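You operate a simulated robot arm through the tools that you are given. There is no shell and no other tool.

You run a simulated robot arm. Do the job below in one go: nothing can be reset, and whatever is moved stays where it is left.

## Task
Close up the glue: squeeze bottles in their holder, tips shut, pot lid on.

It is judged by the outcome, as a careful person would: the job done as asked, and still so three seconds after it is handed in. It fails if anything else is knocked over, pushed out of place, dropped, spilled or broken. A push-on lid holds only when it is set on centred and level and pressed home; a screw cap is set on level and turned clockwise until tight.

## Robot
A 7-joint arm with a two-finger parallel gripper, fixed in place. Base frame: the origin is at the foot of the arm, x ahead of it, y to its left, z up. Readings come in cm, rad, newtons and seconds.
Its first joint turns from -2.897 to 2.897 rad. Payload 3.43 kg.
Tool frame: the origin (TCP) lies between the finger pads and is the grasp point; the fingertips stand 3 cm ahead of it; z points along the fingers, y is the line along which they close. Largest opening 9.4 cm; finger width 2.8, thickness 1; the body of the gripper, 5 by 9.6 cm, starts 5.5 cm behind the TCP.
Orientation is told as [roll, pitch, yaw] about the base's x, y, z axes, in that order, counted from this pose: with the fingers straight down and closing along the base's y, the tool's x points along the base's -x, its y along +y and its z along -z.

## Interface
- The arm moves only by the tool send_rows. Its argument "commands" is a list of rows, each a list of 3 entries, a list of its own where there are three numbers: the shift along the tool's x, y, z in cm, then the turn, a rotation vector about the tool's x, y, z in rad, then the gripper command, from -1 (shut) to 1 (fully open), values between in proportion. In form: [[[dx, dy, dz], [rx, ry, rz], fingers], ...]. A call has 1 to 20 rows; each row is the pose to reach, as a shift and turn from the pose commanded when the call began, along the tool's axes at that moment. A row lasts 0.2 s, in which the tool goes at most 5 cm and 0.15 rad; a call with a longer step from one row to the next is refused whole, and so is a gripper value outside its range. Where a pose cannot be reached the arm comes as near as it can. A force on the tool above 40 N (or 10 N above the force at the start of the call, whichever is more), or a blocked arm, ends the call early, and 0.2 s more pass. The fingers move at their own pace (about 4.5 cm/s each) and stop on an object; they squeeze with about 33 N. The grip force told is the motor's: it shows also when the fingers shut on nothing. Time passes only in rows, and 0.2 s behind the last, so rows that repeat a pose let the fingers close. It gives the time, the measured TCP pose, the force on the tool (base axes), the opening and the grip force at its end, in the units of the frame above (readings bear some noise), with the torque about the TCP (base axes, N m) and any sound that the robot's microphone picked up.
- Cameras (640 x 400 px; columns grow to the right, rows downward): "scene" is fixed at [5.51, 49.77, 148.53]; the picture's right is [-0.19, -0.98, 0.00], its down [-0.64, 0.12, -0.76] and it looks along [0.75, -0.15, -0.65] (base axes); focal length 269 px, centre (320, 200). "wrist" rides on the gripper at [7.6, 1.4, -10.3] in the tool frame; the picture's right is [-0.18, 0.98, 0.00], its down [-0.75, -0.14, -0.64] and it looks along [-0.63, -0.12, 0.77] (tool axes); focal length 243 px, centre (320, 200). There is no depth. A picture from a camera that has moved, and an enlarged one, comes with that camera's place and axes in the base frame and with its lens. The place of the scene camera against the robot may be out by one fixed shift of up to 1.2 cm in any direction.
- grab_frame(camera): a new picture of that camera. The clock stands still meanwhile.
- close_up(camera, box): a new picture of the part [left, top, right, bottom] of that camera's present view, enlarged. The clock stands still meanwhile.
- job_done(): hands the job in; it is judged then, once.

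Nothing tells you positions but the pictures and the camera data. Unless the task says otherwise, let go and move clear before handing in.

The tools are called after "Request:" as name(argument=value, ...) on one line, values as JSON. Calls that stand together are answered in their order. send_rows: Moves the arm, as the interface text tells. Its arguments: {"type":"object","properties":{"commands":{"type":"array","items":{"type":"array"}}},"required":["commands"]} The other tools are called the same way: grab_frame (camera) takes a picture; close_up (camera, box) takes an enlarged picture of a part of a camera's view; job_done () hands the job in.

At the start:

```text
clock: 0.0
position: [27.69, 38.18, 131.13]
tool_rot: [0.001, 0.0, 0.0]
contact_force: [-0.3, -0.3, 0.5]
ft_torque: [-0.04, -0.03, 0.01]
width: 9.39
grip_force: 0.0
```

scene: 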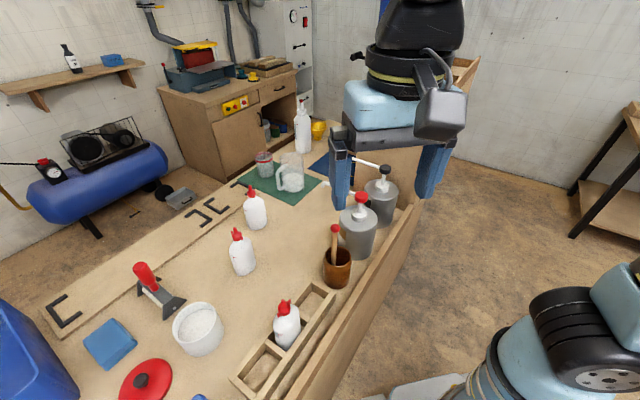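
wrist: 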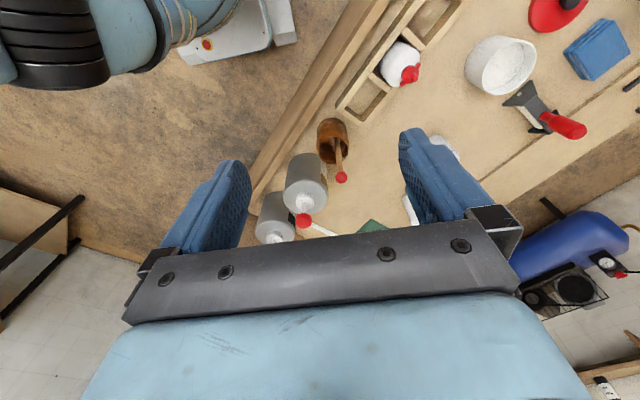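

I see a workbench with three white squeeze bottles (one already in a wooden holder with three slots), a white pot with its red lid lying beside it, and pump bottles and other tools. I'll look at everything enlarged first.

Request:
close_up(camera="scene", box=[200, 160, 360, 280])

Request:
close_up(camera="scene", box=[80, 280, 240, 400])

Request:
close_up(camera="scene", box=[220, 260, 380, 400])

Request:
close_up(camera="wrist", box=[320, 0, 480, 120])

Request:
close_up(camera="scene", box=[220, 90, 340, 200])

```text
3.33 times, centred on (280, 220) of scene
camera zoom: at [5.51, 49.77, 148.53], right [-0.19, -0.98, 0.0], down [-0.64, 0.12, -0.76], along [0.75, -0.15, -0.65], focal length 897 px, centre (453, 133)
```

zoom: 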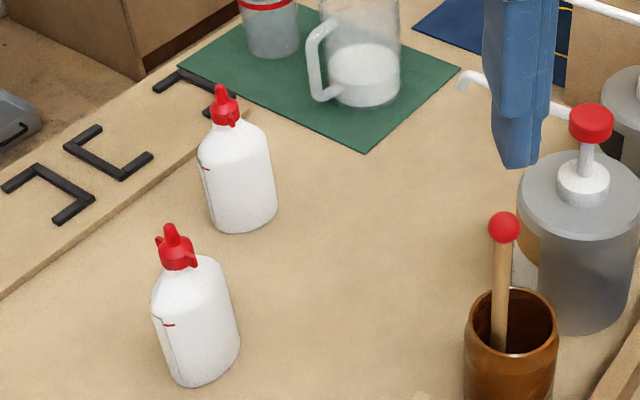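

```text
3.33 times, centred on (160, 340) of scene
camera zoom: at [5.51, 49.77, 148.53], right [-0.19, -0.98, 0.0], down [-0.64, 0.12, -0.76], along [0.75, -0.15, -0.65], focal length 897 px, centre (853, -267)
```

zoom: 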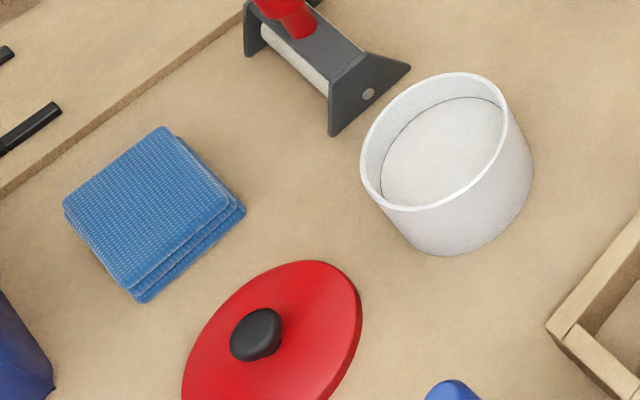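

```text
2.86 times, centred on (300, 330) of scene
camera zoom: at [5.51, 49.77, 148.53], right [-0.19, -0.98, 0.0], down [-0.64, 0.12, -0.76], along [0.75, -0.15, -0.65], focal length 769 px, centre (377, -171)
```

zoom: 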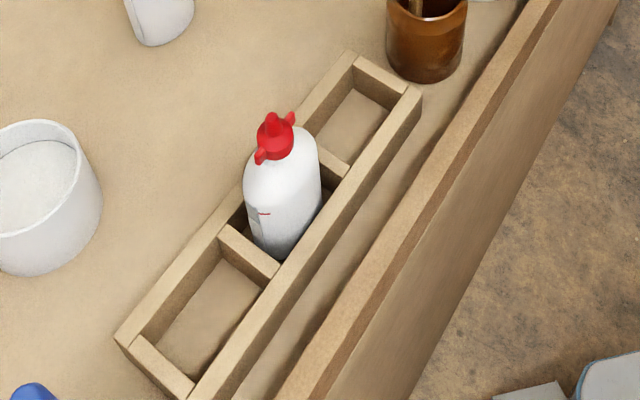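

```text
3.33 times, centred on (400, 60) of wrist
camera zoom: at [20.12, 39.54, 141.26], right [0.18, 0.98, 0.0], down [0.75, -0.14, 0.64], along [0.63, -0.12, -0.77], focal length 809 px, centre (53, 667)
```

zoom: 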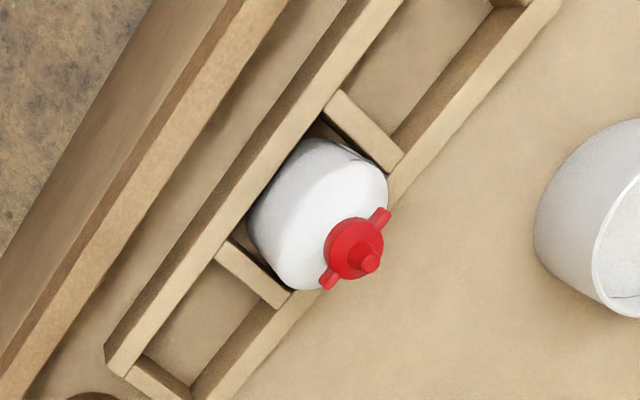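

```text
3.64 times, centred on (280, 145) of scene
camera zoom: at [5.51, 49.77, 148.53], right [-0.19, -0.98, 0.0], down [-0.64, 0.12, -0.76], along [0.75, -0.15, -0.65], focal length 978 px, centre (466, 400)
```

zoom: 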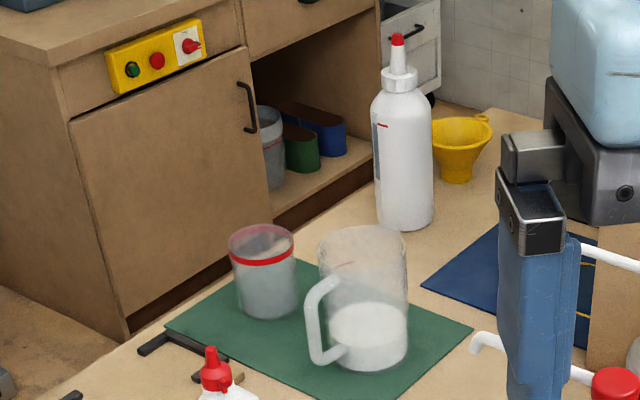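

The bench top looks to be at about z 88, with the holder running diagonally around (34, 52) and one bottle already in its middle slot. I'll bring the wrist camera round to look at the holder and its bottle more closely.

Request:
send_rows(commands=[[[1, 1.1, 2], [0, 0, -0.13], 1], [[2, 2.2, 4], [0, 0, -0.26], 1], [[3, 3.4, 6], [0, 0, -0.39], 1], [[4, 4.5, 8], [0, 0, -0.52], 1], [[5, 5.6, 10], [0, 0, -0.65], 1], [[5.7, 6.8, 12], [0, 0, -0.785], 1], [[5.7, 6.8, 12], [0, 0, -0.785], 1]])

Request:
grab_frame(camera="wrist")

Request:
grab_frame(camera="scene")

```text
clock: 1.6
position: [21.89, 45.05, 119.04]
tool_rot: [0.001, 0.001, 0.785]
contact_force: [-0.1, 0.2, -0.7]
ft_torque: [-0.04, 0.01, 0.0]
width: 9.38
grip_force: 0.1
```

```text
taken
camera wrist: at [15.57, 40.57, 129.32], right [-0.57, 0.82, 0.0], down [0.63, 0.43, 0.64], along [0.53, 0.36, -0.77], focal length 243 px, centre (320, 200)
```

wrist: 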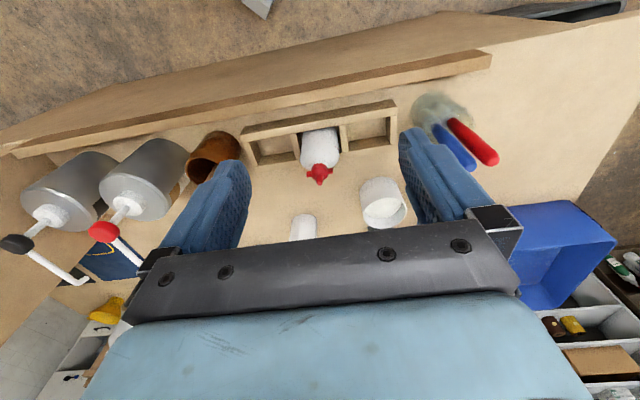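

```text
taken
```

scene: 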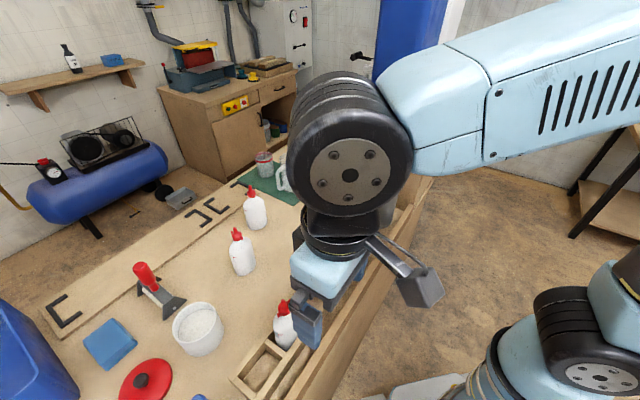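

Request:
close_up(camera="wrist", box=[230, 90, 410, 210])

Request:
close_up(camera="wrist", box=[280, 110, 360, 200])

Request:
close_up(camera="wrist", box=[240, 170, 420, 240])

```text
3.33 times, centred on (320, 150) of wrist
camera zoom: at [15.57, 40.57, 129.32], right [-0.57, 0.82, 0.0], down [0.63, 0.43, 0.64], along [0.53, 0.36, -0.77], focal length 809 px, centre (320, 367)
```

zoom: 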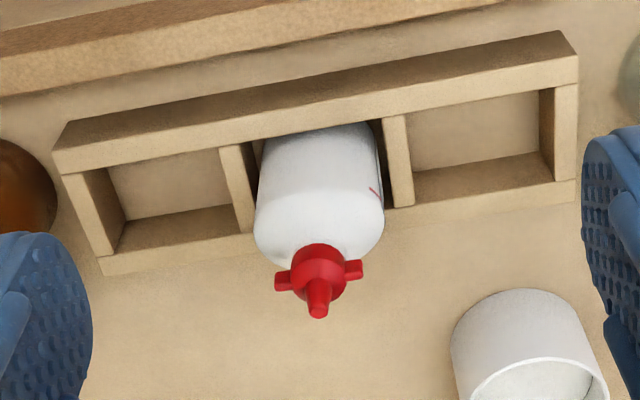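

```text
4.44 times, centred on (320, 155) of wrist
camera zoom: at [15.57, 40.57, 129.32], right [-0.57, 0.82, 0.0], down [0.63, 0.43, 0.64], along [0.53, 0.36, -0.77], focal length 1078 px, centre (320, 400)
```

zoom: 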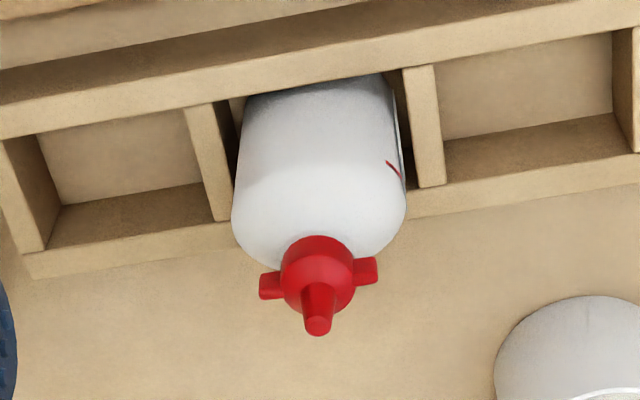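

```text
3.56 times, centred on (330, 205) of wrist
camera zoom: at [15.57, 40.57, 129.32], right [-0.57, 0.82, 0.0], down [0.63, 0.43, 0.64], along [0.53, 0.36, -0.77], focal length 863 px, centre (284, 182)
```

zoom: 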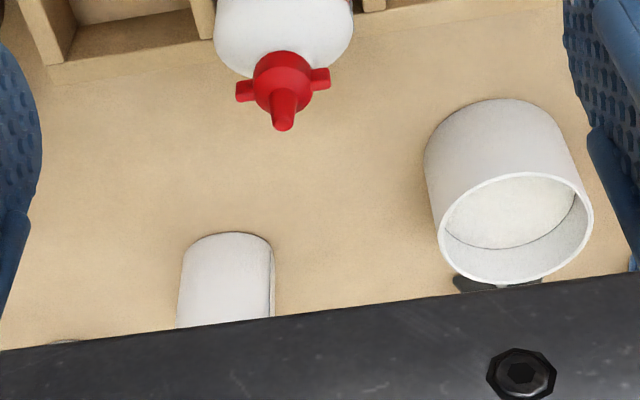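

Request:
close_up(camera="scene", box=[225, 215, 265, 245])

Request:
close_up(camera="scene", box=[235, 175, 275, 205])

Request:
close_up(camera="scene", box=[220, 220, 270, 280])

Request:
close_up(camera="scene", box=[230, 175, 280, 235])

```text
13.33 times, centred on (245, 230) of scene
camera zoom: at [5.51, 49.77, 148.53], right [-0.19, -0.98, 0.0], down [-0.64, 0.12, -0.76], along [0.75, -0.15, -0.65], focal length 3588 px, centre (1320, -200)
```

zoom: 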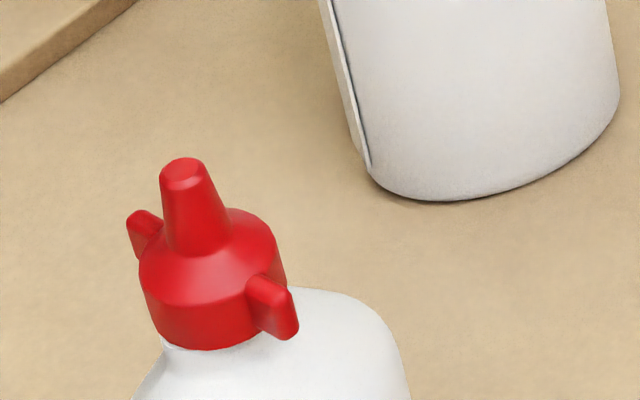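

```text
13.33 times, centred on (255, 190) of scene
camera zoom: at [5.51, 49.77, 148.53], right [-0.19, -0.98, 0.0], down [-0.64, 0.12, -0.76], along [0.75, -0.15, -0.65], focal length 3588 px, centre (1187, 333)
```

zoom: 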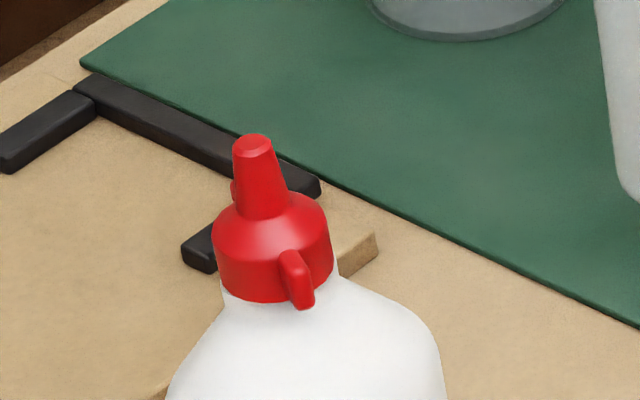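

```text
6.67 times, centred on (245, 250) of scene
camera zoom: at [5.51, 49.77, 148.53], right [-0.19, -0.98, 0.0], down [-0.64, 0.12, -0.76], along [0.75, -0.15, -0.65], focal length 1794 px, centre (820, -133)
```

zoom: 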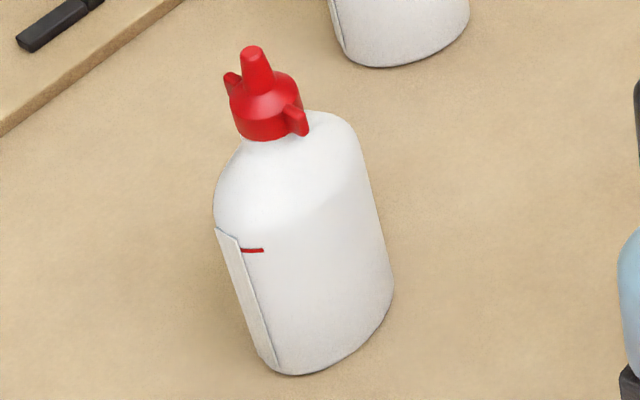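

```text
6.67 times, centred on (255, 205) of scene
camera zoom: at [5.51, 49.77, 148.53], right [-0.19, -0.98, 0.0], down [-0.64, 0.12, -0.76], along [0.75, -0.15, -0.65], focal length 1794 px, centre (753, 167)
```

zoom: 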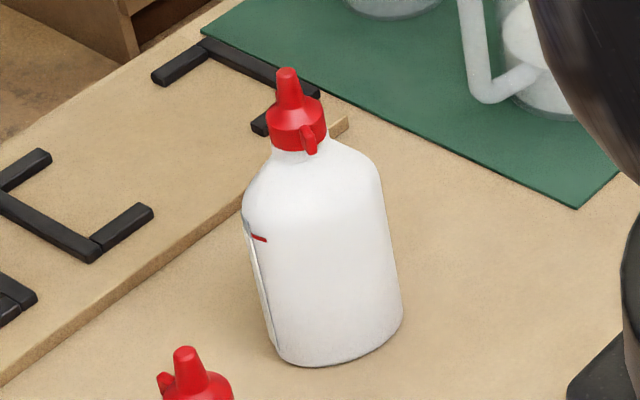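

Bottle A's tip in the holder is around (31.9, 51.7, 102), with its wings lined up along the holder. Next I'll move the wrist camera out over the two loose bottles to see their orientation and fix their positions.

Request:
send_rows(commands=[[[-3.8, -1.4, 0], [0, 0, 0], 1], [[-7.6, -2.8, 0], [0, 0, 0], 1], [[-11.4, -4.2, 1], [0, 0, 0], 1], [[-15.2, -5.6, 2], [0, 0, 0], 1], [[-19, -7, 4], [0, 0, 0], 1], [[-22.66, -8.59, 5], [0, 0, 0], 1], [[-22.66, -8.59, 5], [0, 0, 0], 1]])

Request:
grab_frame(camera="wrist")

Request:
grab_frame(camera="scene")

```text
clock: 3.2
position: [43.98, 55.02, 113.92]
tool_rot: [0.001, -0.001, 0.787]
contact_force: [-0.4, 0.7, -0.8]
ft_torque: [0.02, 0.0, -0.01]
width: 9.42
grip_force: 0.0
```

```text
taken
camera wrist: at [37.6, 50.58, 124.27], right [-0.56, 0.83, 0.0], down [0.63, 0.43, 0.64], along [0.53, 0.36, -0.77], focal length 243 px, centre (320, 200)
```

wrist: 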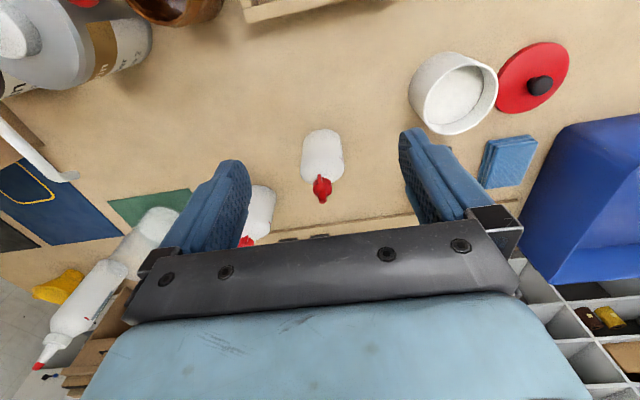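

```text
taken
```

scene: 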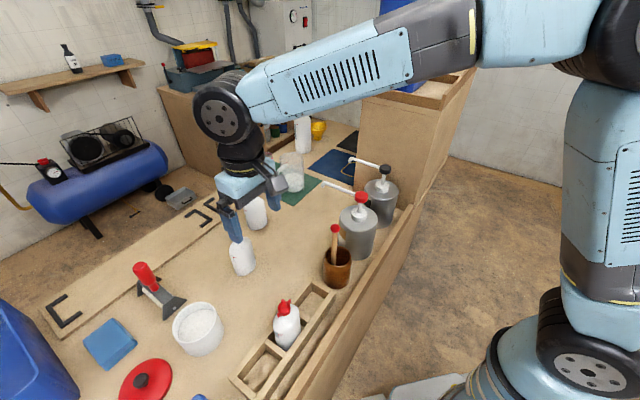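

Request:
close_up(camera="wrist", box=[270, 110, 370, 220])

Request:
close_up(camera="wrist", box=[200, 160, 300, 250])

Request:
close_up(camera="wrist", box=[390, 20, 590, 145])

```text
3.64 times, centred on (320, 165) of wrist
camera zoom: at [37.6, 50.58, 124.27], right [-0.56, 0.83, 0.0], down [0.63, 0.43, 0.64], along [0.53, 0.36, -0.77], focal length 882 px, centre (320, 327)
```

zoom: 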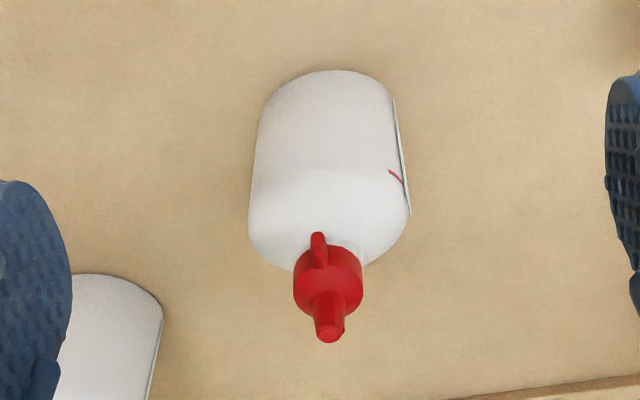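

```text
4.44 times, centred on (250, 205) of wrist
camera zoom: at [37.6, 50.58, 124.27], right [-0.56, 0.83, 0.0], down [0.63, 0.43, 0.64], along [0.53, 0.36, -0.77], focal length 1078 px, centre (631, 178)
```

zoom: 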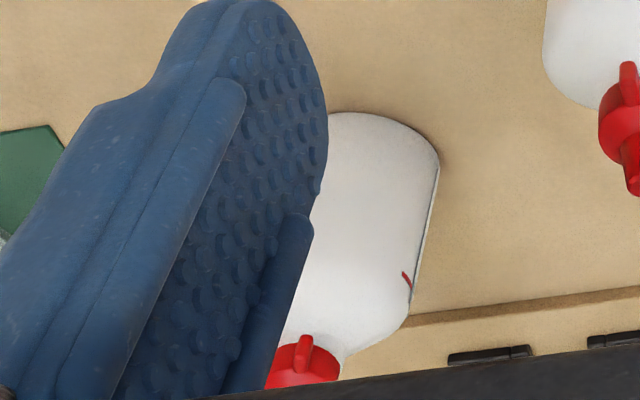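

```text
3.20 times, centred on (490, 82) of wrist
camera zoom: at [37.6, 50.58, 124.27], right [-0.56, 0.83, 0.0], down [0.63, 0.43, 0.64], along [0.53, 0.36, -0.77], focal length 776 px, centre (-224, 576)
```

zoom: 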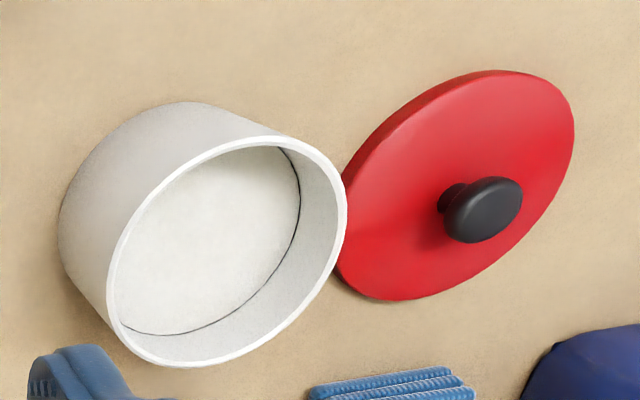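

Bottle B is near (50, 60), with its wings turned across from A's, and C is behind the left finger with its wings turned too. I'll tilt the tool so the camera looks straight down over B to see the body's shape and its wing angle.

Request:
send_rows(commands=[[[-1.5, -0.1, -1], [0, 0.14, 0], 1], [[-3, -0.3, -2], [0, 0.28, 0], 1], [[-4.5, -0.5, -3], [0, 0.42, 0], 1], [[-6, -0.7, -3], [0, 0.56, 0], 1], [[-7.78, -0.71, -3], [0, 0.7, 0], 1], [[-7.78, -0.71, -3], [0, 0.7, 0], 1]])

Request:
grab_frame(camera="wrist")

Request:
close_up(camera="wrist", box=[250, 140, 390, 240])

```text
clock: 4.6
position: [48.81, 58.59, 117.04]
tool_rot: [0.0, 0.563, 0.786]
contact_force: [0.5, -0.3, 0.0]
ft_torque: [-0.01, 0.01, 0.02]
width: 9.43
grip_force: 0.0
out of reach, approached as far as the arm can: row 5, 6
```

```text
taken
camera wrist: at [47.11, 58.88, 129.71], right [-0.58, 0.81, -0.1], down [0.79, 0.59, 0.14], along [0.17, 0.01, -0.98], focal length 243 px, centre (320, 200)
```

wrist: 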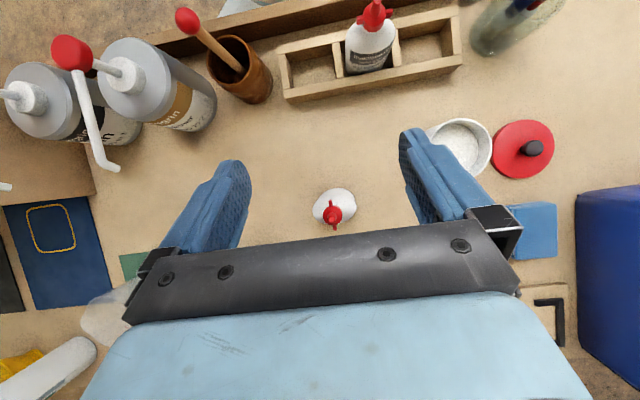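

```text
4.00 times, centred on (320, 190) of wrist
camera zoom: at [47.11, 58.88, 129.71], right [-0.58, 0.81, -0.1], down [0.79, 0.59, 0.14], along [0.17, 0.01, -0.98], focal length 970 px, centre (320, 240)
```

zoom: 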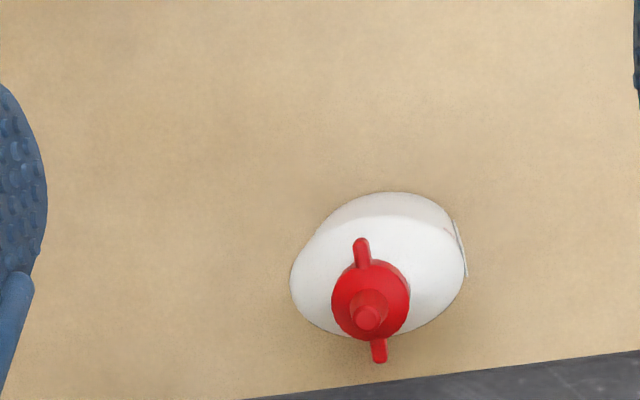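

Now I can see it clearly: the bodies are oval, about 6 × 4 cm, with B's long axis parallel to the holder. A's wings lie along its long axis (shut), while B's lie across it (open). I'll zoom in on the holder, the pot and the lid from this overhead view.

Request:
close_up(camera="wrist", box=[265, 0, 475, 120])

Request:
close_up(camera="wrist", box=[420, 100, 570, 190])

Request:
close_up(camera="wrist", box=[330, 0, 420, 80])

```text
3.05 times, centred on (370, 60) of wrist
camera zoom: at [47.11, 58.88, 129.71], right [-0.58, 0.81, -0.1], down [0.79, 0.59, 0.14], along [0.17, 0.01, -0.98], focal length 739 px, centre (168, 627)
```

zoom: 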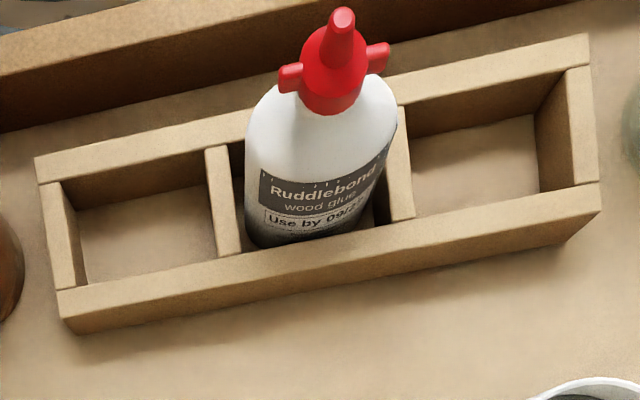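

```text
4.27 times, centred on (495, 145) of wrist
camera zoom: at [47.11, 58.88, 129.71], right [-0.58, 0.81, -0.1], down [0.79, 0.59, 0.14], along [0.17, 0.01, -0.98], focal length 1035 px, centre (-427, 435)
```

zoom: 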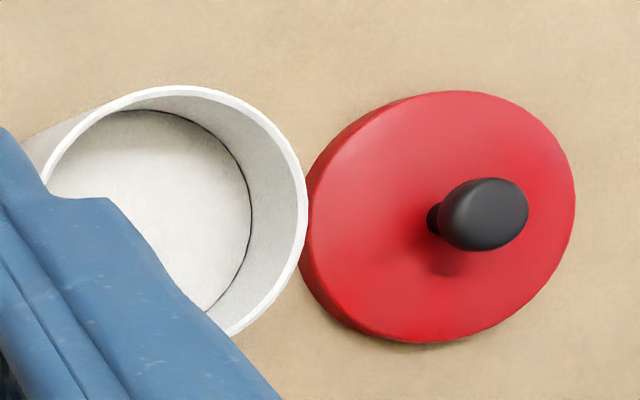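

```text
5.00 times, centred on (375, 40) of wrist
camera zoom: at [47.11, 58.88, 129.71], right [-0.58, 0.81, -0.1], down [0.79, 0.59, 0.14], along [0.17, 0.01, -0.98], focal length 1213 px, centre (45, 1000)
```

zoom: 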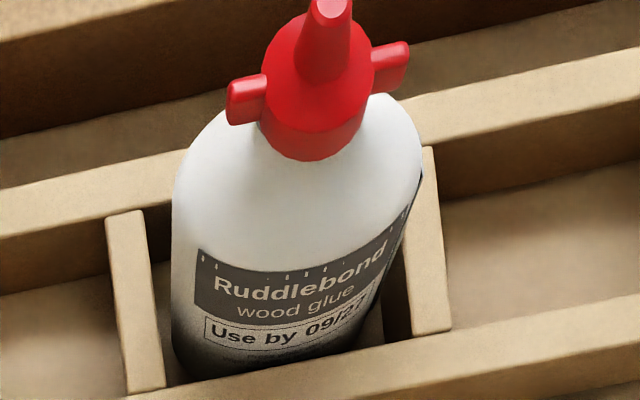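

Request:
close_up(camera="wrist", box=[270, 40, 350, 110])

Request:
close_up(camera="wrist", box=[390, 0, 470, 80])

```text
5.71 times, centred on (310, 75) of wrist
camera zoom: at [47.11, 58.88, 129.71], right [-0.58, 0.81, -0.1], down [0.79, 0.59, 0.14], along [0.17, 0.01, -0.98], focal length 1386 px, centre (377, 914)
```

zoom: 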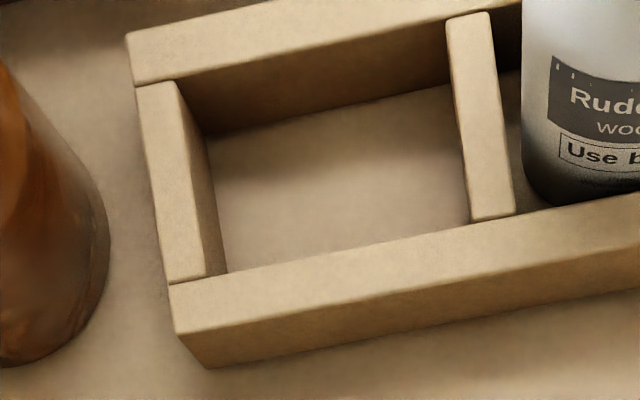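

```text
5.00 times, centred on (430, 40) of wrist
camera zoom: at [47.11, 58.88, 129.71], right [-0.58, 0.81, -0.1], down [0.79, 0.59, 0.14], along [0.17, 0.01, -0.98], focal length 1213 px, centre (-230, 1000)
```

zoom: 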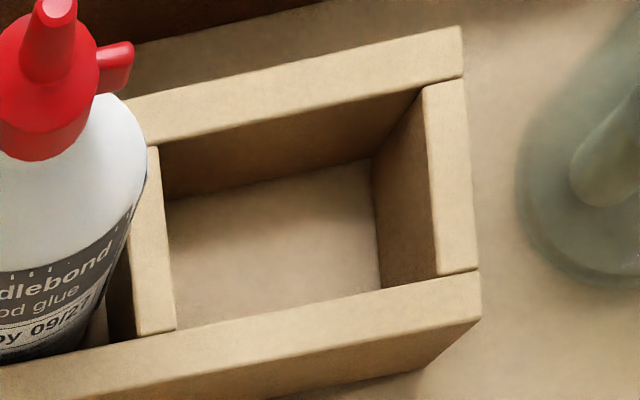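

The holder is fixed: its top is at z ≈ 89.7, it is centred at (31.9, 51.7), and the free slots are centred at about (38.0, 45.6) and (25.9, 57.75). B's tip is at (53.05, 61.5, 102.1), so I'll bring the tool upright again over B.

Request:
send_rows(commands=[[[0, 0, 0], [0, -0.14, 0], 1], [[0, 0, 0], [0, -0.28, 0], 1], [[0, 0, 0], [0, -0.42, 0], 1], [[0, 0, 0], [0, -0.563, 0], 1], [[0, 0, 0], [0, -0.563, 0], 1]])

```text
clock: 5.8
position: [48.84, 58.57, 116.98]
tool_rot: [0.001, -0.004, 0.787]
contact_force: [-0.4, -0.3, -0.7]
ft_torque: [0.0, 0.03, 0.0]
width: 9.41
grip_force: 0.1
```

Request:
send_rows(commands=[[[-2.5, -0.45, 1], [0, 0, 0], 1], [[-5.04, -0.9, 3], [0, 0, 0], 1], [[-5.04, -0.9, 6], [0, 0, 0], 1], [[-5.04, -0.9, 9], [0, 0, 0], 1], [[-5.04, -0.9, 9], [0, 0, 0], 1]])

Request:
grab_frame(camera="wrist")

Request:
close_up(camera="wrist", box=[240, 130, 400, 250])

Request:
close_up(camera="scene", box=[200, 180, 300, 290])

```text
clock: 7.0
position: [53.11, 61.66, 108.12]
tool_rot: [0.0, -0.002, 0.784]
contact_force: [0.5, 0.7, 0.2]
ft_torque: [0.05, -0.01, -0.01]
width: 9.42
grip_force: 0.2
```

```text
taken
camera wrist: at [46.55, 57.22, 118.29], right [-0.56, 0.83, 0.0], down [0.63, 0.43, 0.64], along [0.53, 0.36, -0.77], focal length 243 px, centre (320, 200)
```

wrist: 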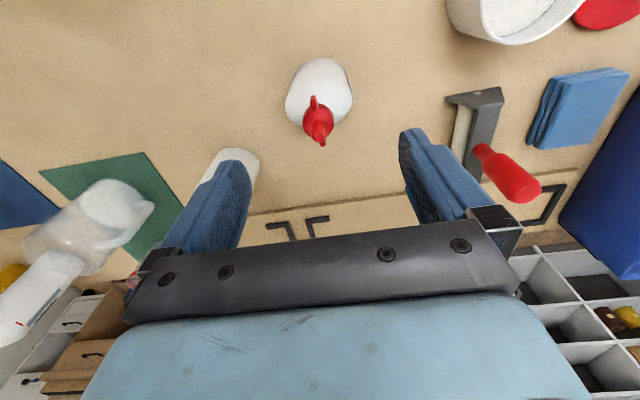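

```text
3.33 times, centred on (320, 190) of wrist
camera zoom: at [46.55, 57.22, 118.29], right [-0.56, 0.83, 0.0], down [0.63, 0.43, 0.64], along [0.53, 0.36, -0.77], focal length 809 px, centre (320, 233)
```

zoom: 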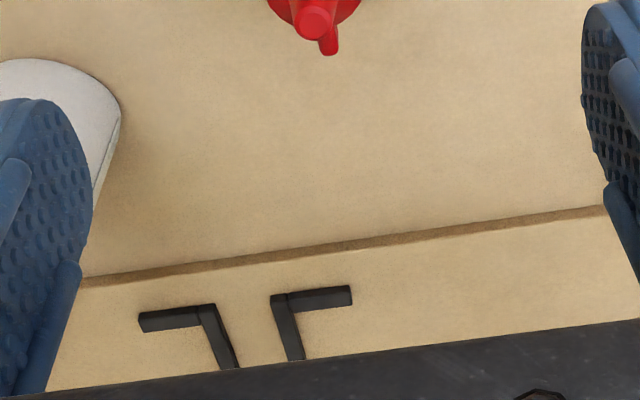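

```text
3.64 times, centred on (250, 235) of scene
camera zoom: at [5.51, 49.77, 148.53], right [-0.19, -0.98, 0.0], down [-0.64, 0.12, -0.76], along [0.75, -0.15, -0.65], focal length 978 px, centre (574, 73)
```

zoom: 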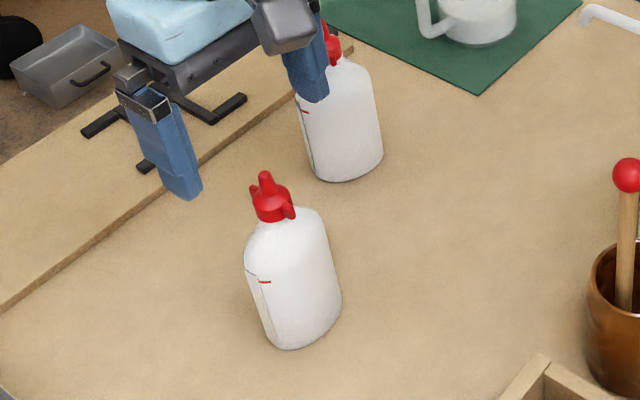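

TCP is centred over B's tip to within about 0.15 cm. I'll take a close look at the cap from here to decide the grip height.

Request:
close_up(camera="wrist", box=[270, 50, 370, 150])

Request:
close_up(camera="scene", box=[215, 220, 275, 285])

```text
4.00 times, centred on (320, 100) of wrist
camera zoom: at [46.55, 57.22, 118.29], right [-0.56, 0.83, 0.0], down [0.63, 0.43, 0.64], along [0.53, 0.36, -0.77], focal length 970 px, centre (320, 600)
```

zoom: 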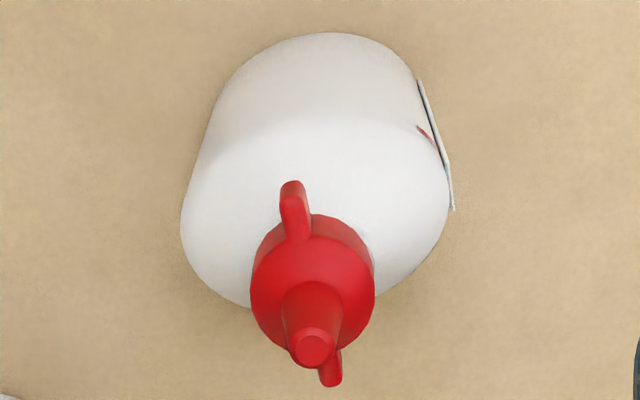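

```text
6.15 times, centred on (245, 252) of scene
camera zoom: at [5.51, 49.77, 148.53], right [-0.19, -0.98, 0.0], down [-0.64, 0.12, -0.76], along [0.75, -0.15, -0.65], focal length 1656 px, centre (782, -123)
```

zoom: 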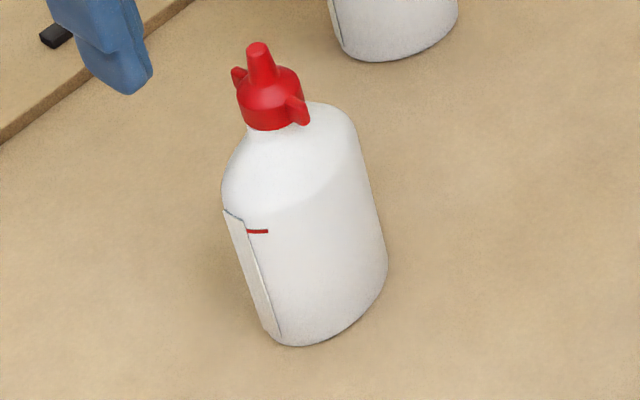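

B's cap runs from about z 98.6 to 100.2, with the nozzle above it. I'll lower the fingers around the cap, with the pads parallel to the wings, and close part way to check.

Request:
send_rows(commands=[[[0.08, -0.13, 2], [0, 0, 0], 1], [[0.08, -0.13, 4], [0, 0, 0], 0.2], [[0.08, -0.13, 5.5], [0, 0, 0], -0.2], [[0.08, -0.13, 6.6], [0, 0, 0], -0.2], [[0.08, -0.13, 6.6], [0, 0, 0], -0.2], [[0.08, -0.13, 6.6], [0, 0, 0], -0.2]])

Request:
close_up(camera="wrist", box=[240, 120, 400, 240])

Request:
close_up(camera="scene", box=[205, 210, 285, 270])

```text
clock: 8.4
position: [53.23, 61.47, 101.28]
tool_rot: [0.001, -0.001, 0.785]
contact_force: [0.4, 0.9, 0.3]
ft_torque: [0.01, 0.01, -0.01]
width: 3.77
grip_force: 0.0
```

```text
3.33 times, centred on (320, 180) of wrist
camera zoom: at [46.73, 57.08, 111.53], right [-0.56, 0.83, 0.0], down [0.63, 0.43, 0.64], along [0.53, 0.36, -0.77], focal length 809 px, centre (320, 267)
```

zoom: 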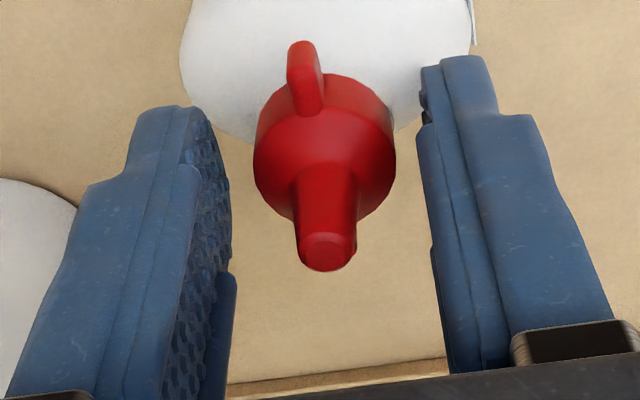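

```text
6.67 times, centred on (245, 240) of scene
camera zoom: at [5.51, 49.77, 148.53], right [-0.19, -0.98, 0.0], down [-0.64, 0.12, -0.76], along [0.75, -0.15, -0.65], focal length 1794 px, centre (820, -67)
```

zoom: 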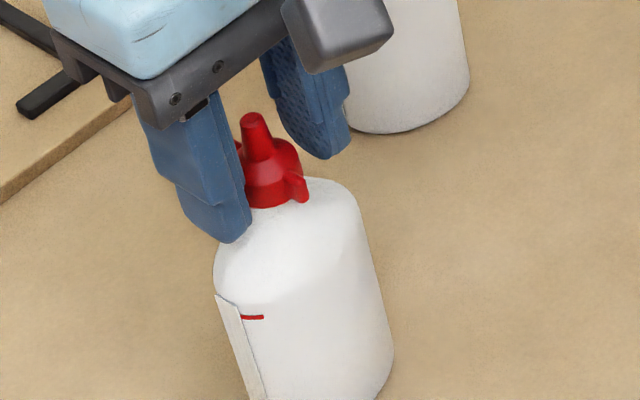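

Request:
send_rows(commands=[[[0, 0, 0], [0, 0, 0], -0.45], [[0, 0, 0], [0, 0, 0], -0.6], [[0, 0, 0], [0, 0, 0], -0.8], [[0, 0, 0], [0, 0, 0], -1], [[0, 0, 0], [0, 0, 0], -1]])

Request:
close_up(camera="wrist", box=[240, 120, 400, 240])

Request:
close_up(camera="scene", box=[205, 210, 285, 270])

```text
clock: 9.6
position: [53.16, 61.49, 101.31]
tool_rot: [0.0, -0.001, 0.784]
contact_force: [0.0, -0.1, 0.7]
ft_torque: [-0.01, 0.01, 0.02]
width: 2.55
grip_force: 32.9
```

```text
3.33 times, centred on (320, 180) of wrist
camera zoom: at [46.72, 57.08, 111.55], right [-0.56, 0.83, 0.0], down [0.63, 0.43, 0.64], along [0.53, 0.36, -0.77], focal length 809 px, centre (320, 267)
```

zoom: 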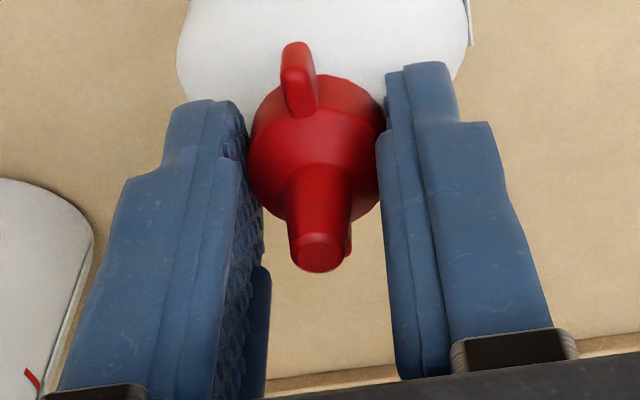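

```text
6.67 times, centred on (245, 240) of scene
camera zoom: at [5.51, 49.77, 148.53], right [-0.19, -0.98, 0.0], down [-0.64, 0.12, -0.76], along [0.75, -0.15, -0.65], focal length 1794 px, centre (820, -67)
```

zoom: 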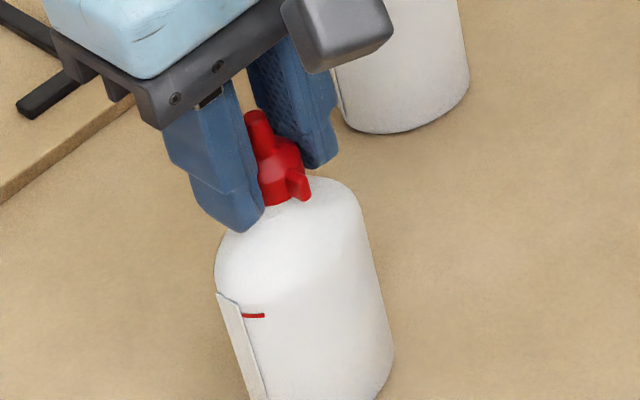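

The cap is gripped, 2.55 cm wide. I'll test a small clockwise turn, with a light press, and watch the torque and whether the body turns.

Request:
send_rows(commands=[[[0, 0, 0], [0, 0, 0.1], -1], [[0, 0, 0], [0, 0, 0.2], -1], [[0, 0, 0], [0, 0, 0.3], -1], [[0, 0, 0], [0, 0, 0.3], -1]])

Request:
close_up(camera="wrist", box=[240, 100, 400, 220])

Request:
close_up(camera="scene", box=[205, 210, 285, 290])

```text
clock: 10.6
position: [52.95, 61.35, 101.42]
tool_rot: [0.002, -0.003, 0.483]
contact_force: [-0.3, -0.3, -0.5]
ft_torque: [0.01, 0.02, 0.01]
width: 2.52
grip_force: 33.4
```

```text
3.33 times, centred on (320, 160) of wrist
camera zoom: at [45.68, 59.09, 111.57], right [-0.29, 0.96, 0.0], down [0.73, 0.22, 0.64], along [0.61, 0.19, -0.77], focal length 809 px, centre (320, 333)
```

zoom: 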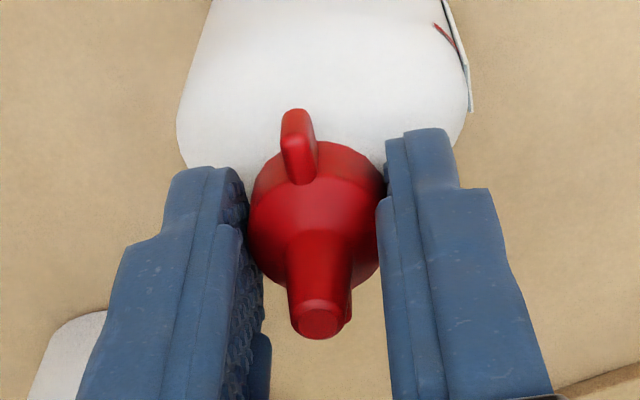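

```text
5.00 times, centred on (245, 250) of scene
camera zoom: at [5.51, 49.77, 148.53], right [-0.19, -0.98, 0.0], down [-0.64, 0.12, -0.76], along [0.75, -0.15, -0.65], focal length 1346 px, centre (695, -50)
```

zoom: 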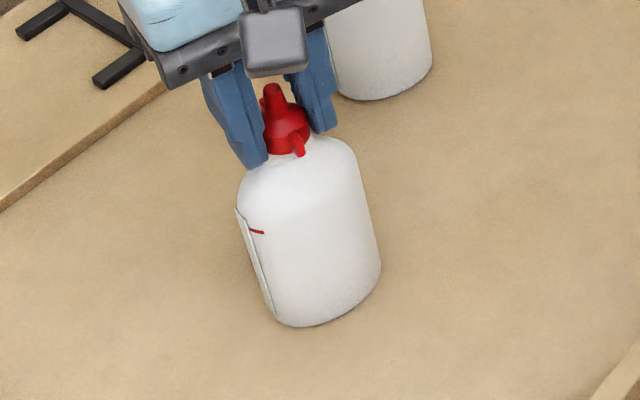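

The body turned together with the cap because there's too little friction on the bench. I'll press down on the cap to hold the base, then see whether the tip turns.

Request:
send_rows(commands=[[[0, 0, 0.1], [0, 0, 0], -1], [[0, 0, 0.2], [0, 0, 0], -1], [[0, 0, 0.2], [0, 0, 0], -1]])

```text
clock: 11.4
position: [52.96, 61.64, 101.29]
tool_rot: [0.002, -0.003, 0.485]
contact_force: [-1.1, 1.8, 13.8]
ft_torque: [-0.08, 0.07, -0.03]
width: 2.53
grip_force: 32.6
```

Request:
send_rows(commands=[[[0, 0, 0.1], [0, 0, 0.08], -1], [[0, 0, 0.1], [0, 0, 0.16], -1], [[0, 0, 0.1], [0, 0, 0.24], -1], [[0, 0, 0.1], [0, 0, 0.32], -1]])

Request:
close_up(camera="wrist", box=[240, 100, 400, 220])

Request:
close_up(camera="scene", box=[205, 210, 285, 290])

```text
clock: 12.4
position: [52.94, 61.27, 101.24]
tool_rot: [0.004, -0.003, 0.164]
contact_force: [-0.3, -1.8, 29.2]
ft_torque: [0.04, 0.06, 0.05]
width: 2.53
grip_force: 33.3
```

```text
3.33 times, centred on (320, 160) of wrist
camera zoom: at [45.27, 61.44, 111.44], right [0.02, 1.0, 0.0], down [0.76, -0.02, 0.64], along [0.64, -0.01, -0.77], focal length 809 px, centre (320, 333)
```

zoom: 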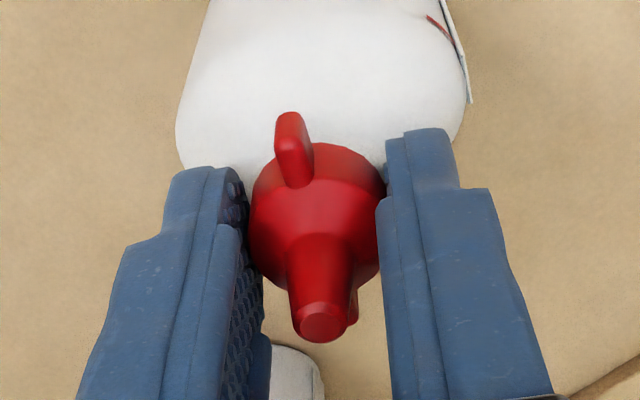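

```text
5.00 times, centred on (245, 250) of scene
camera zoom: at [5.51, 49.77, 148.53], right [-0.19, -0.98, 0.0], down [-0.64, 0.12, -0.76], along [0.75, -0.15, -0.65], focal length 1346 px, centre (695, -50)
```

zoom: 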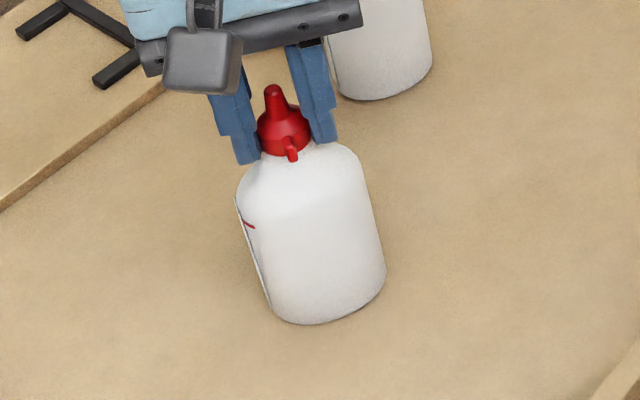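

Even with about 29 N of press the body turns with the cap, so the tip needs the holder to hold the body. I'll lift B by its cap and check that it hangs straight.

Request:
send_rows(commands=[[[0, 0, -0.4], [0, 0, 0], -1], [[0, 0, -2], [0, 0, 0], -1], [[0, 0, -4.5], [0, 0, 0], -1], [[0, 0, -7], [0, 0, 0], -1], [[0, 0, -9.5], [0, 0, 0], -1], [[0, 0, -9.5], [0, 0, 0], -1]])

Request:
grab_frame(camera="scene")

Request:
close_up(camera="wrist", box=[220, 70, 420, 220])

```text
clock: 13.8
position: [53.1, 61.4, 110.59]
tool_rot: [0.0, -0.004, 0.164]
contact_force: [0.4, 0.6, -2.0]
ft_torque: [-0.01, 0.01, -0.04]
width: 2.54
grip_force: 32.6
```

```text
taken
```

scene: 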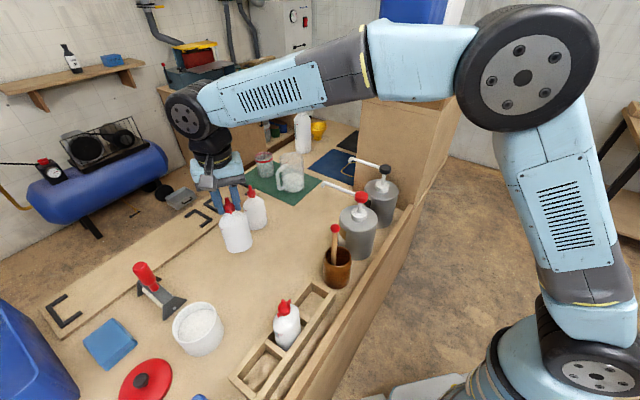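

```text
2.67 times, centred on (320, 145) of wrist
camera zoom: at [45.32, 61.5, 120.82], right [0.02, 1.0, 0.0], down [0.77, -0.02, 0.64], along [0.64, -0.01, -0.77], focal length 647 px, centre (320, 347)
```

zoom: 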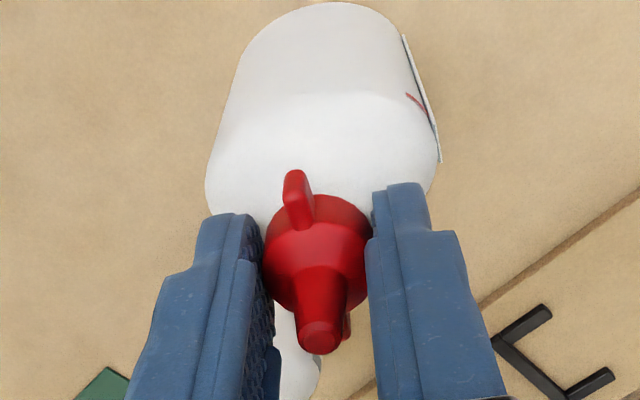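

B hangs upright by its cap and weighs about 0.2 kg. I'll carry it to above the first slot at (38.0, 45.6), turning it back so that its long axis lies along the holder.

Request:
send_rows(commands=[[[1.75, -1.3, 0], [0, 0, -0.06], -1], [[3.5, -2.62, 0], [0, 0, -0.13], -1], [[5.24, -3.94, 0], [0, 0, -0.2], -1], [[7, -5.25, 0], [0, 0, -0.27], -1], [[8.74, -6.56, 0], [0, 0, -0.34], -1], [[10.5, -7.87, 0], [0, 0, -0.41], -1], [[12.24, -9.18, 0], [0, 0, -0.48], -1], [[14, -10.5, 0], [0, 0, -0.55], -1], [[15.74, -11.8, 0], [0, 0, -0.61], -1], [[17.48, -13.12, 0], [0, 0, -0.656], -1], [[17.48, -13.12, 0], [0, 0, -0.656], -1], [[17.48, -13.12, 0], [0, 0, -0.656], -1]])

Request:
grab_frame(camera="wrist")

Request:
close_up(camera="wrist", box=[230, 40, 430, 200])

Request:
close_up(camera="scene", box=[240, 200, 400, 320])

```text
clock: 16.4
position: [38.06, 45.5, 110.51]
tool_rot: [-0.002, -0.002, 0.823]
contact_force: [-0.3, -0.4, -2.8]
ft_torque: [-0.04, 0.0, -0.01]
width: 2.53
grip_force: 32.8
```

```text
taken
camera wrist: at [31.75, 40.83, 120.71], right [-0.59, 0.8, 0.0], down [0.62, 0.45, 0.64], along [0.52, 0.38, -0.77], focal length 243 px, centre (320, 200)
```

wrist: 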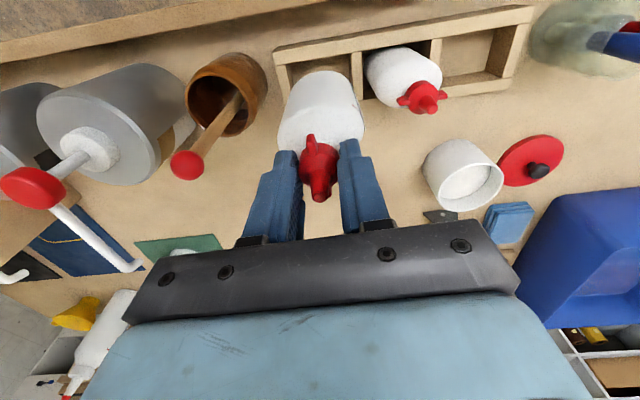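

```text
2.50 times, centred on (330, 120) of wrist
camera zoom: at [31.75, 40.83, 120.71], right [-0.59, 0.8, 0.0], down [0.62, 0.45, 0.64], along [0.52, 0.38, -0.77], focal length 606 px, centre (295, 400)
```

zoom: 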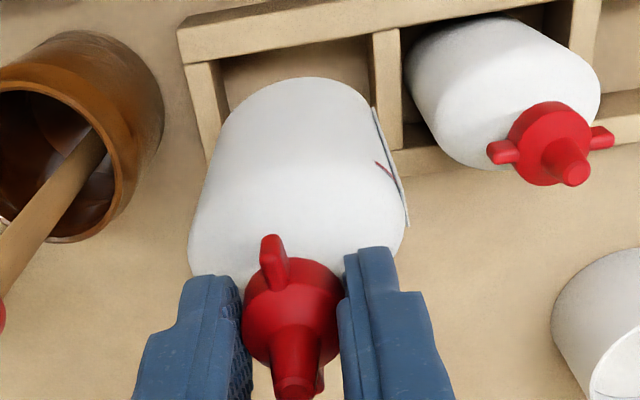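

```text
3.33 times, centred on (320, 260) of scene
camera zoom: at [5.51, 49.77, 148.53], right [-0.19, -0.98, 0.0], down [-0.64, 0.12, -0.76], along [0.75, -0.15, -0.65], focal length 897 px, centre (320, 0)
```

zoom: 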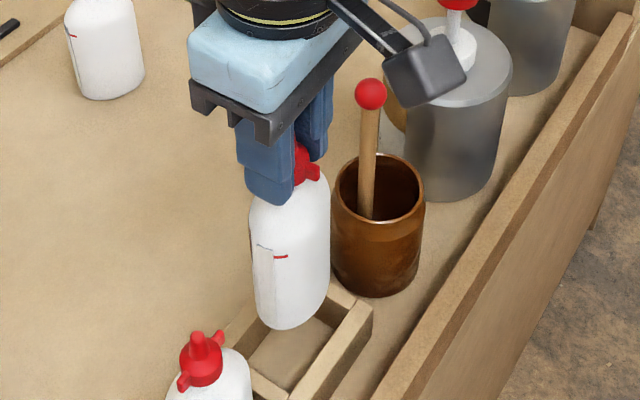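

B hangs straight above the slot and lines up with it. Lowering it in, slowing near the bottom.

Request:
send_rows(commands=[[[-0.15, 0.07, 1], [0, 0, 0], -1], [[-0.15, 0.07, 2.5], [0, 0, 0], -1], [[-0.15, 0.07, 4], [0, 0, 0], -1], [[-0.15, 0.07, 5], [0, 0, 0], -1], [[-0.15, 0.07, 6], [0, 0, 0], -1], [[-0.15, 0.07, 7], [0, 0, 0], -1], [[-0.15, 0.07, 7.8], [0, 0, 0], -1], [[-0.15, 0.07, 8.3], [0, 0, 0], -1], [[-0.15, 0.07, 8.3], [0, 0, 0], -1]])

Request:
close_up(camera="wrist", box=[230, 40, 430, 200])

Request:
close_up(camera="scene", box=[240, 200, 400, 320])

```text
clock: 18.4
position: [38.15, 45.75, 102.25]
tool_rot: [-0.001, -0.002, 0.82]
contact_force: [0.5, -0.3, -3.3]
ft_torque: [-0.02, -0.01, 0.01]
width: 2.51
grip_force: 33.0
```

```text
2.50 times, centred on (330, 120) of wrist
camera zoom: at [31.85, 41.05, 112.46], right [-0.59, 0.8, 0.0], down [0.62, 0.45, 0.64], along [0.52, 0.38, -0.77], focal length 606 px, centre (295, 400)
```

zoom: 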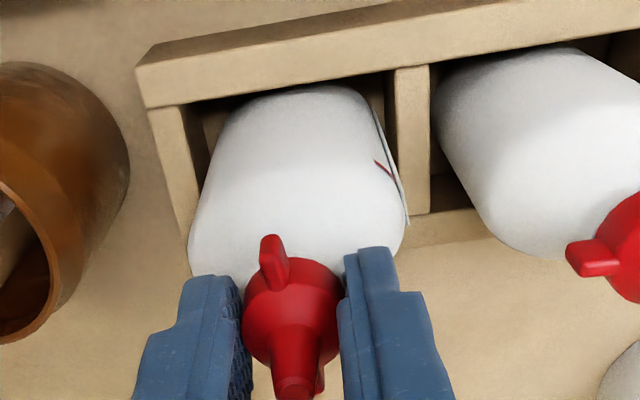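

```text
3.33 times, centred on (320, 260) of scene
camera zoom: at [5.51, 49.77, 148.53], right [-0.19, -0.98, 0.0], down [-0.64, 0.12, -0.76], along [0.75, -0.15, -0.65], focal length 897 px, centre (320, 0)
```

zoom: 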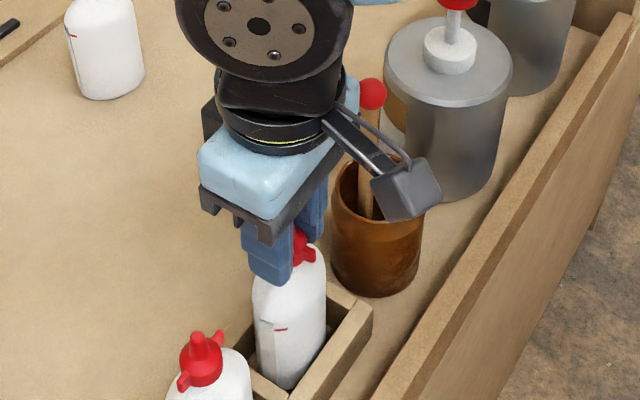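

Request:
send_rows(commands=[[[0, 0, 0.25], [0, 0, 0], -1], [[0, 0, 0.5], [0, 0, 0], -1], [[0, 0, 0.7], [0, 0, 0], -1], [[0, 0, 0.8], [0, 0, 0], -1], [[0, 0, 0.8], [0, 0, 0], -1]])

```text
clock: 19.6
position: [38.08, 45.68, 101.32]
tool_rot: [-0.001, -0.001, 0.821]
contact_force: [-0.4, -0.1, -1.8]
ft_torque: [0.03, -0.03, 0.03]
width: 2.52
grip_force: 33.0
```

Request:
send_rows(commands=[[[0, 0, 0.1], [0, 0, 0], -1], [[0, 0, 0.2], [0, 0, 0], -1], [[0, 0, 0.2], [0, 0, 0], -1]])

```text
clock: 20.4
position: [38.12, 45.67, 101.3]
tool_rot: [0.0, 0.0, 0.823]
contact_force: [-0.3, -0.4, -1.2]
ft_torque: [0.01, 0.01, -0.02]
width: 2.51
grip_force: 32.8
```

Request:
send_rows(commands=[[[0, 0, 0.1], [0, 0, 0], -1], [[0, 0, 0.2], [0, 0, 0], -1], [[0, 0, 0.2], [0, 0, 0], -1]])

Request:
close_up(camera="wrist", box=[230, 40, 430, 200])

```text
clock: 21.4
position: [38.1, 45.78, 101.3]
tool_rot: [0.001, -0.007, 0.82]
contact_force: [-1.1, 0.4, 3.4]
ft_torque: [0.06, -0.01, -0.04]
width: 2.52
grip_force: 33.1
stopped in row 3: the force on the tool passed its limit at 41 N (the readings are from after the stop); the commanded pose is now the measured one
```

```text
2.50 times, centred on (330, 120) of wrist
camera zoom: at [31.86, 41.11, 111.43], right [-0.59, 0.8, 0.0], down [0.61, 0.45, 0.65], along [0.52, 0.39, -0.76], focal length 606 px, centre (295, 400)
```

zoom: 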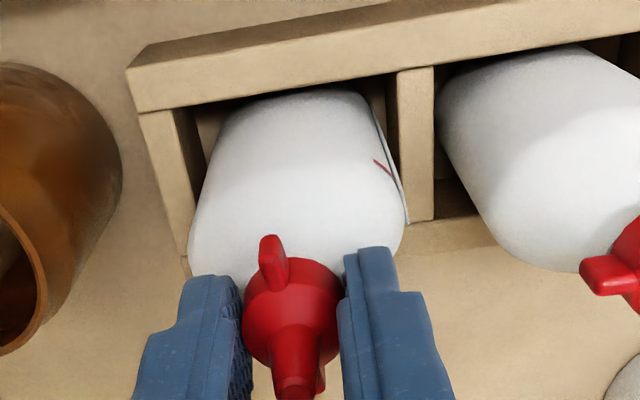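

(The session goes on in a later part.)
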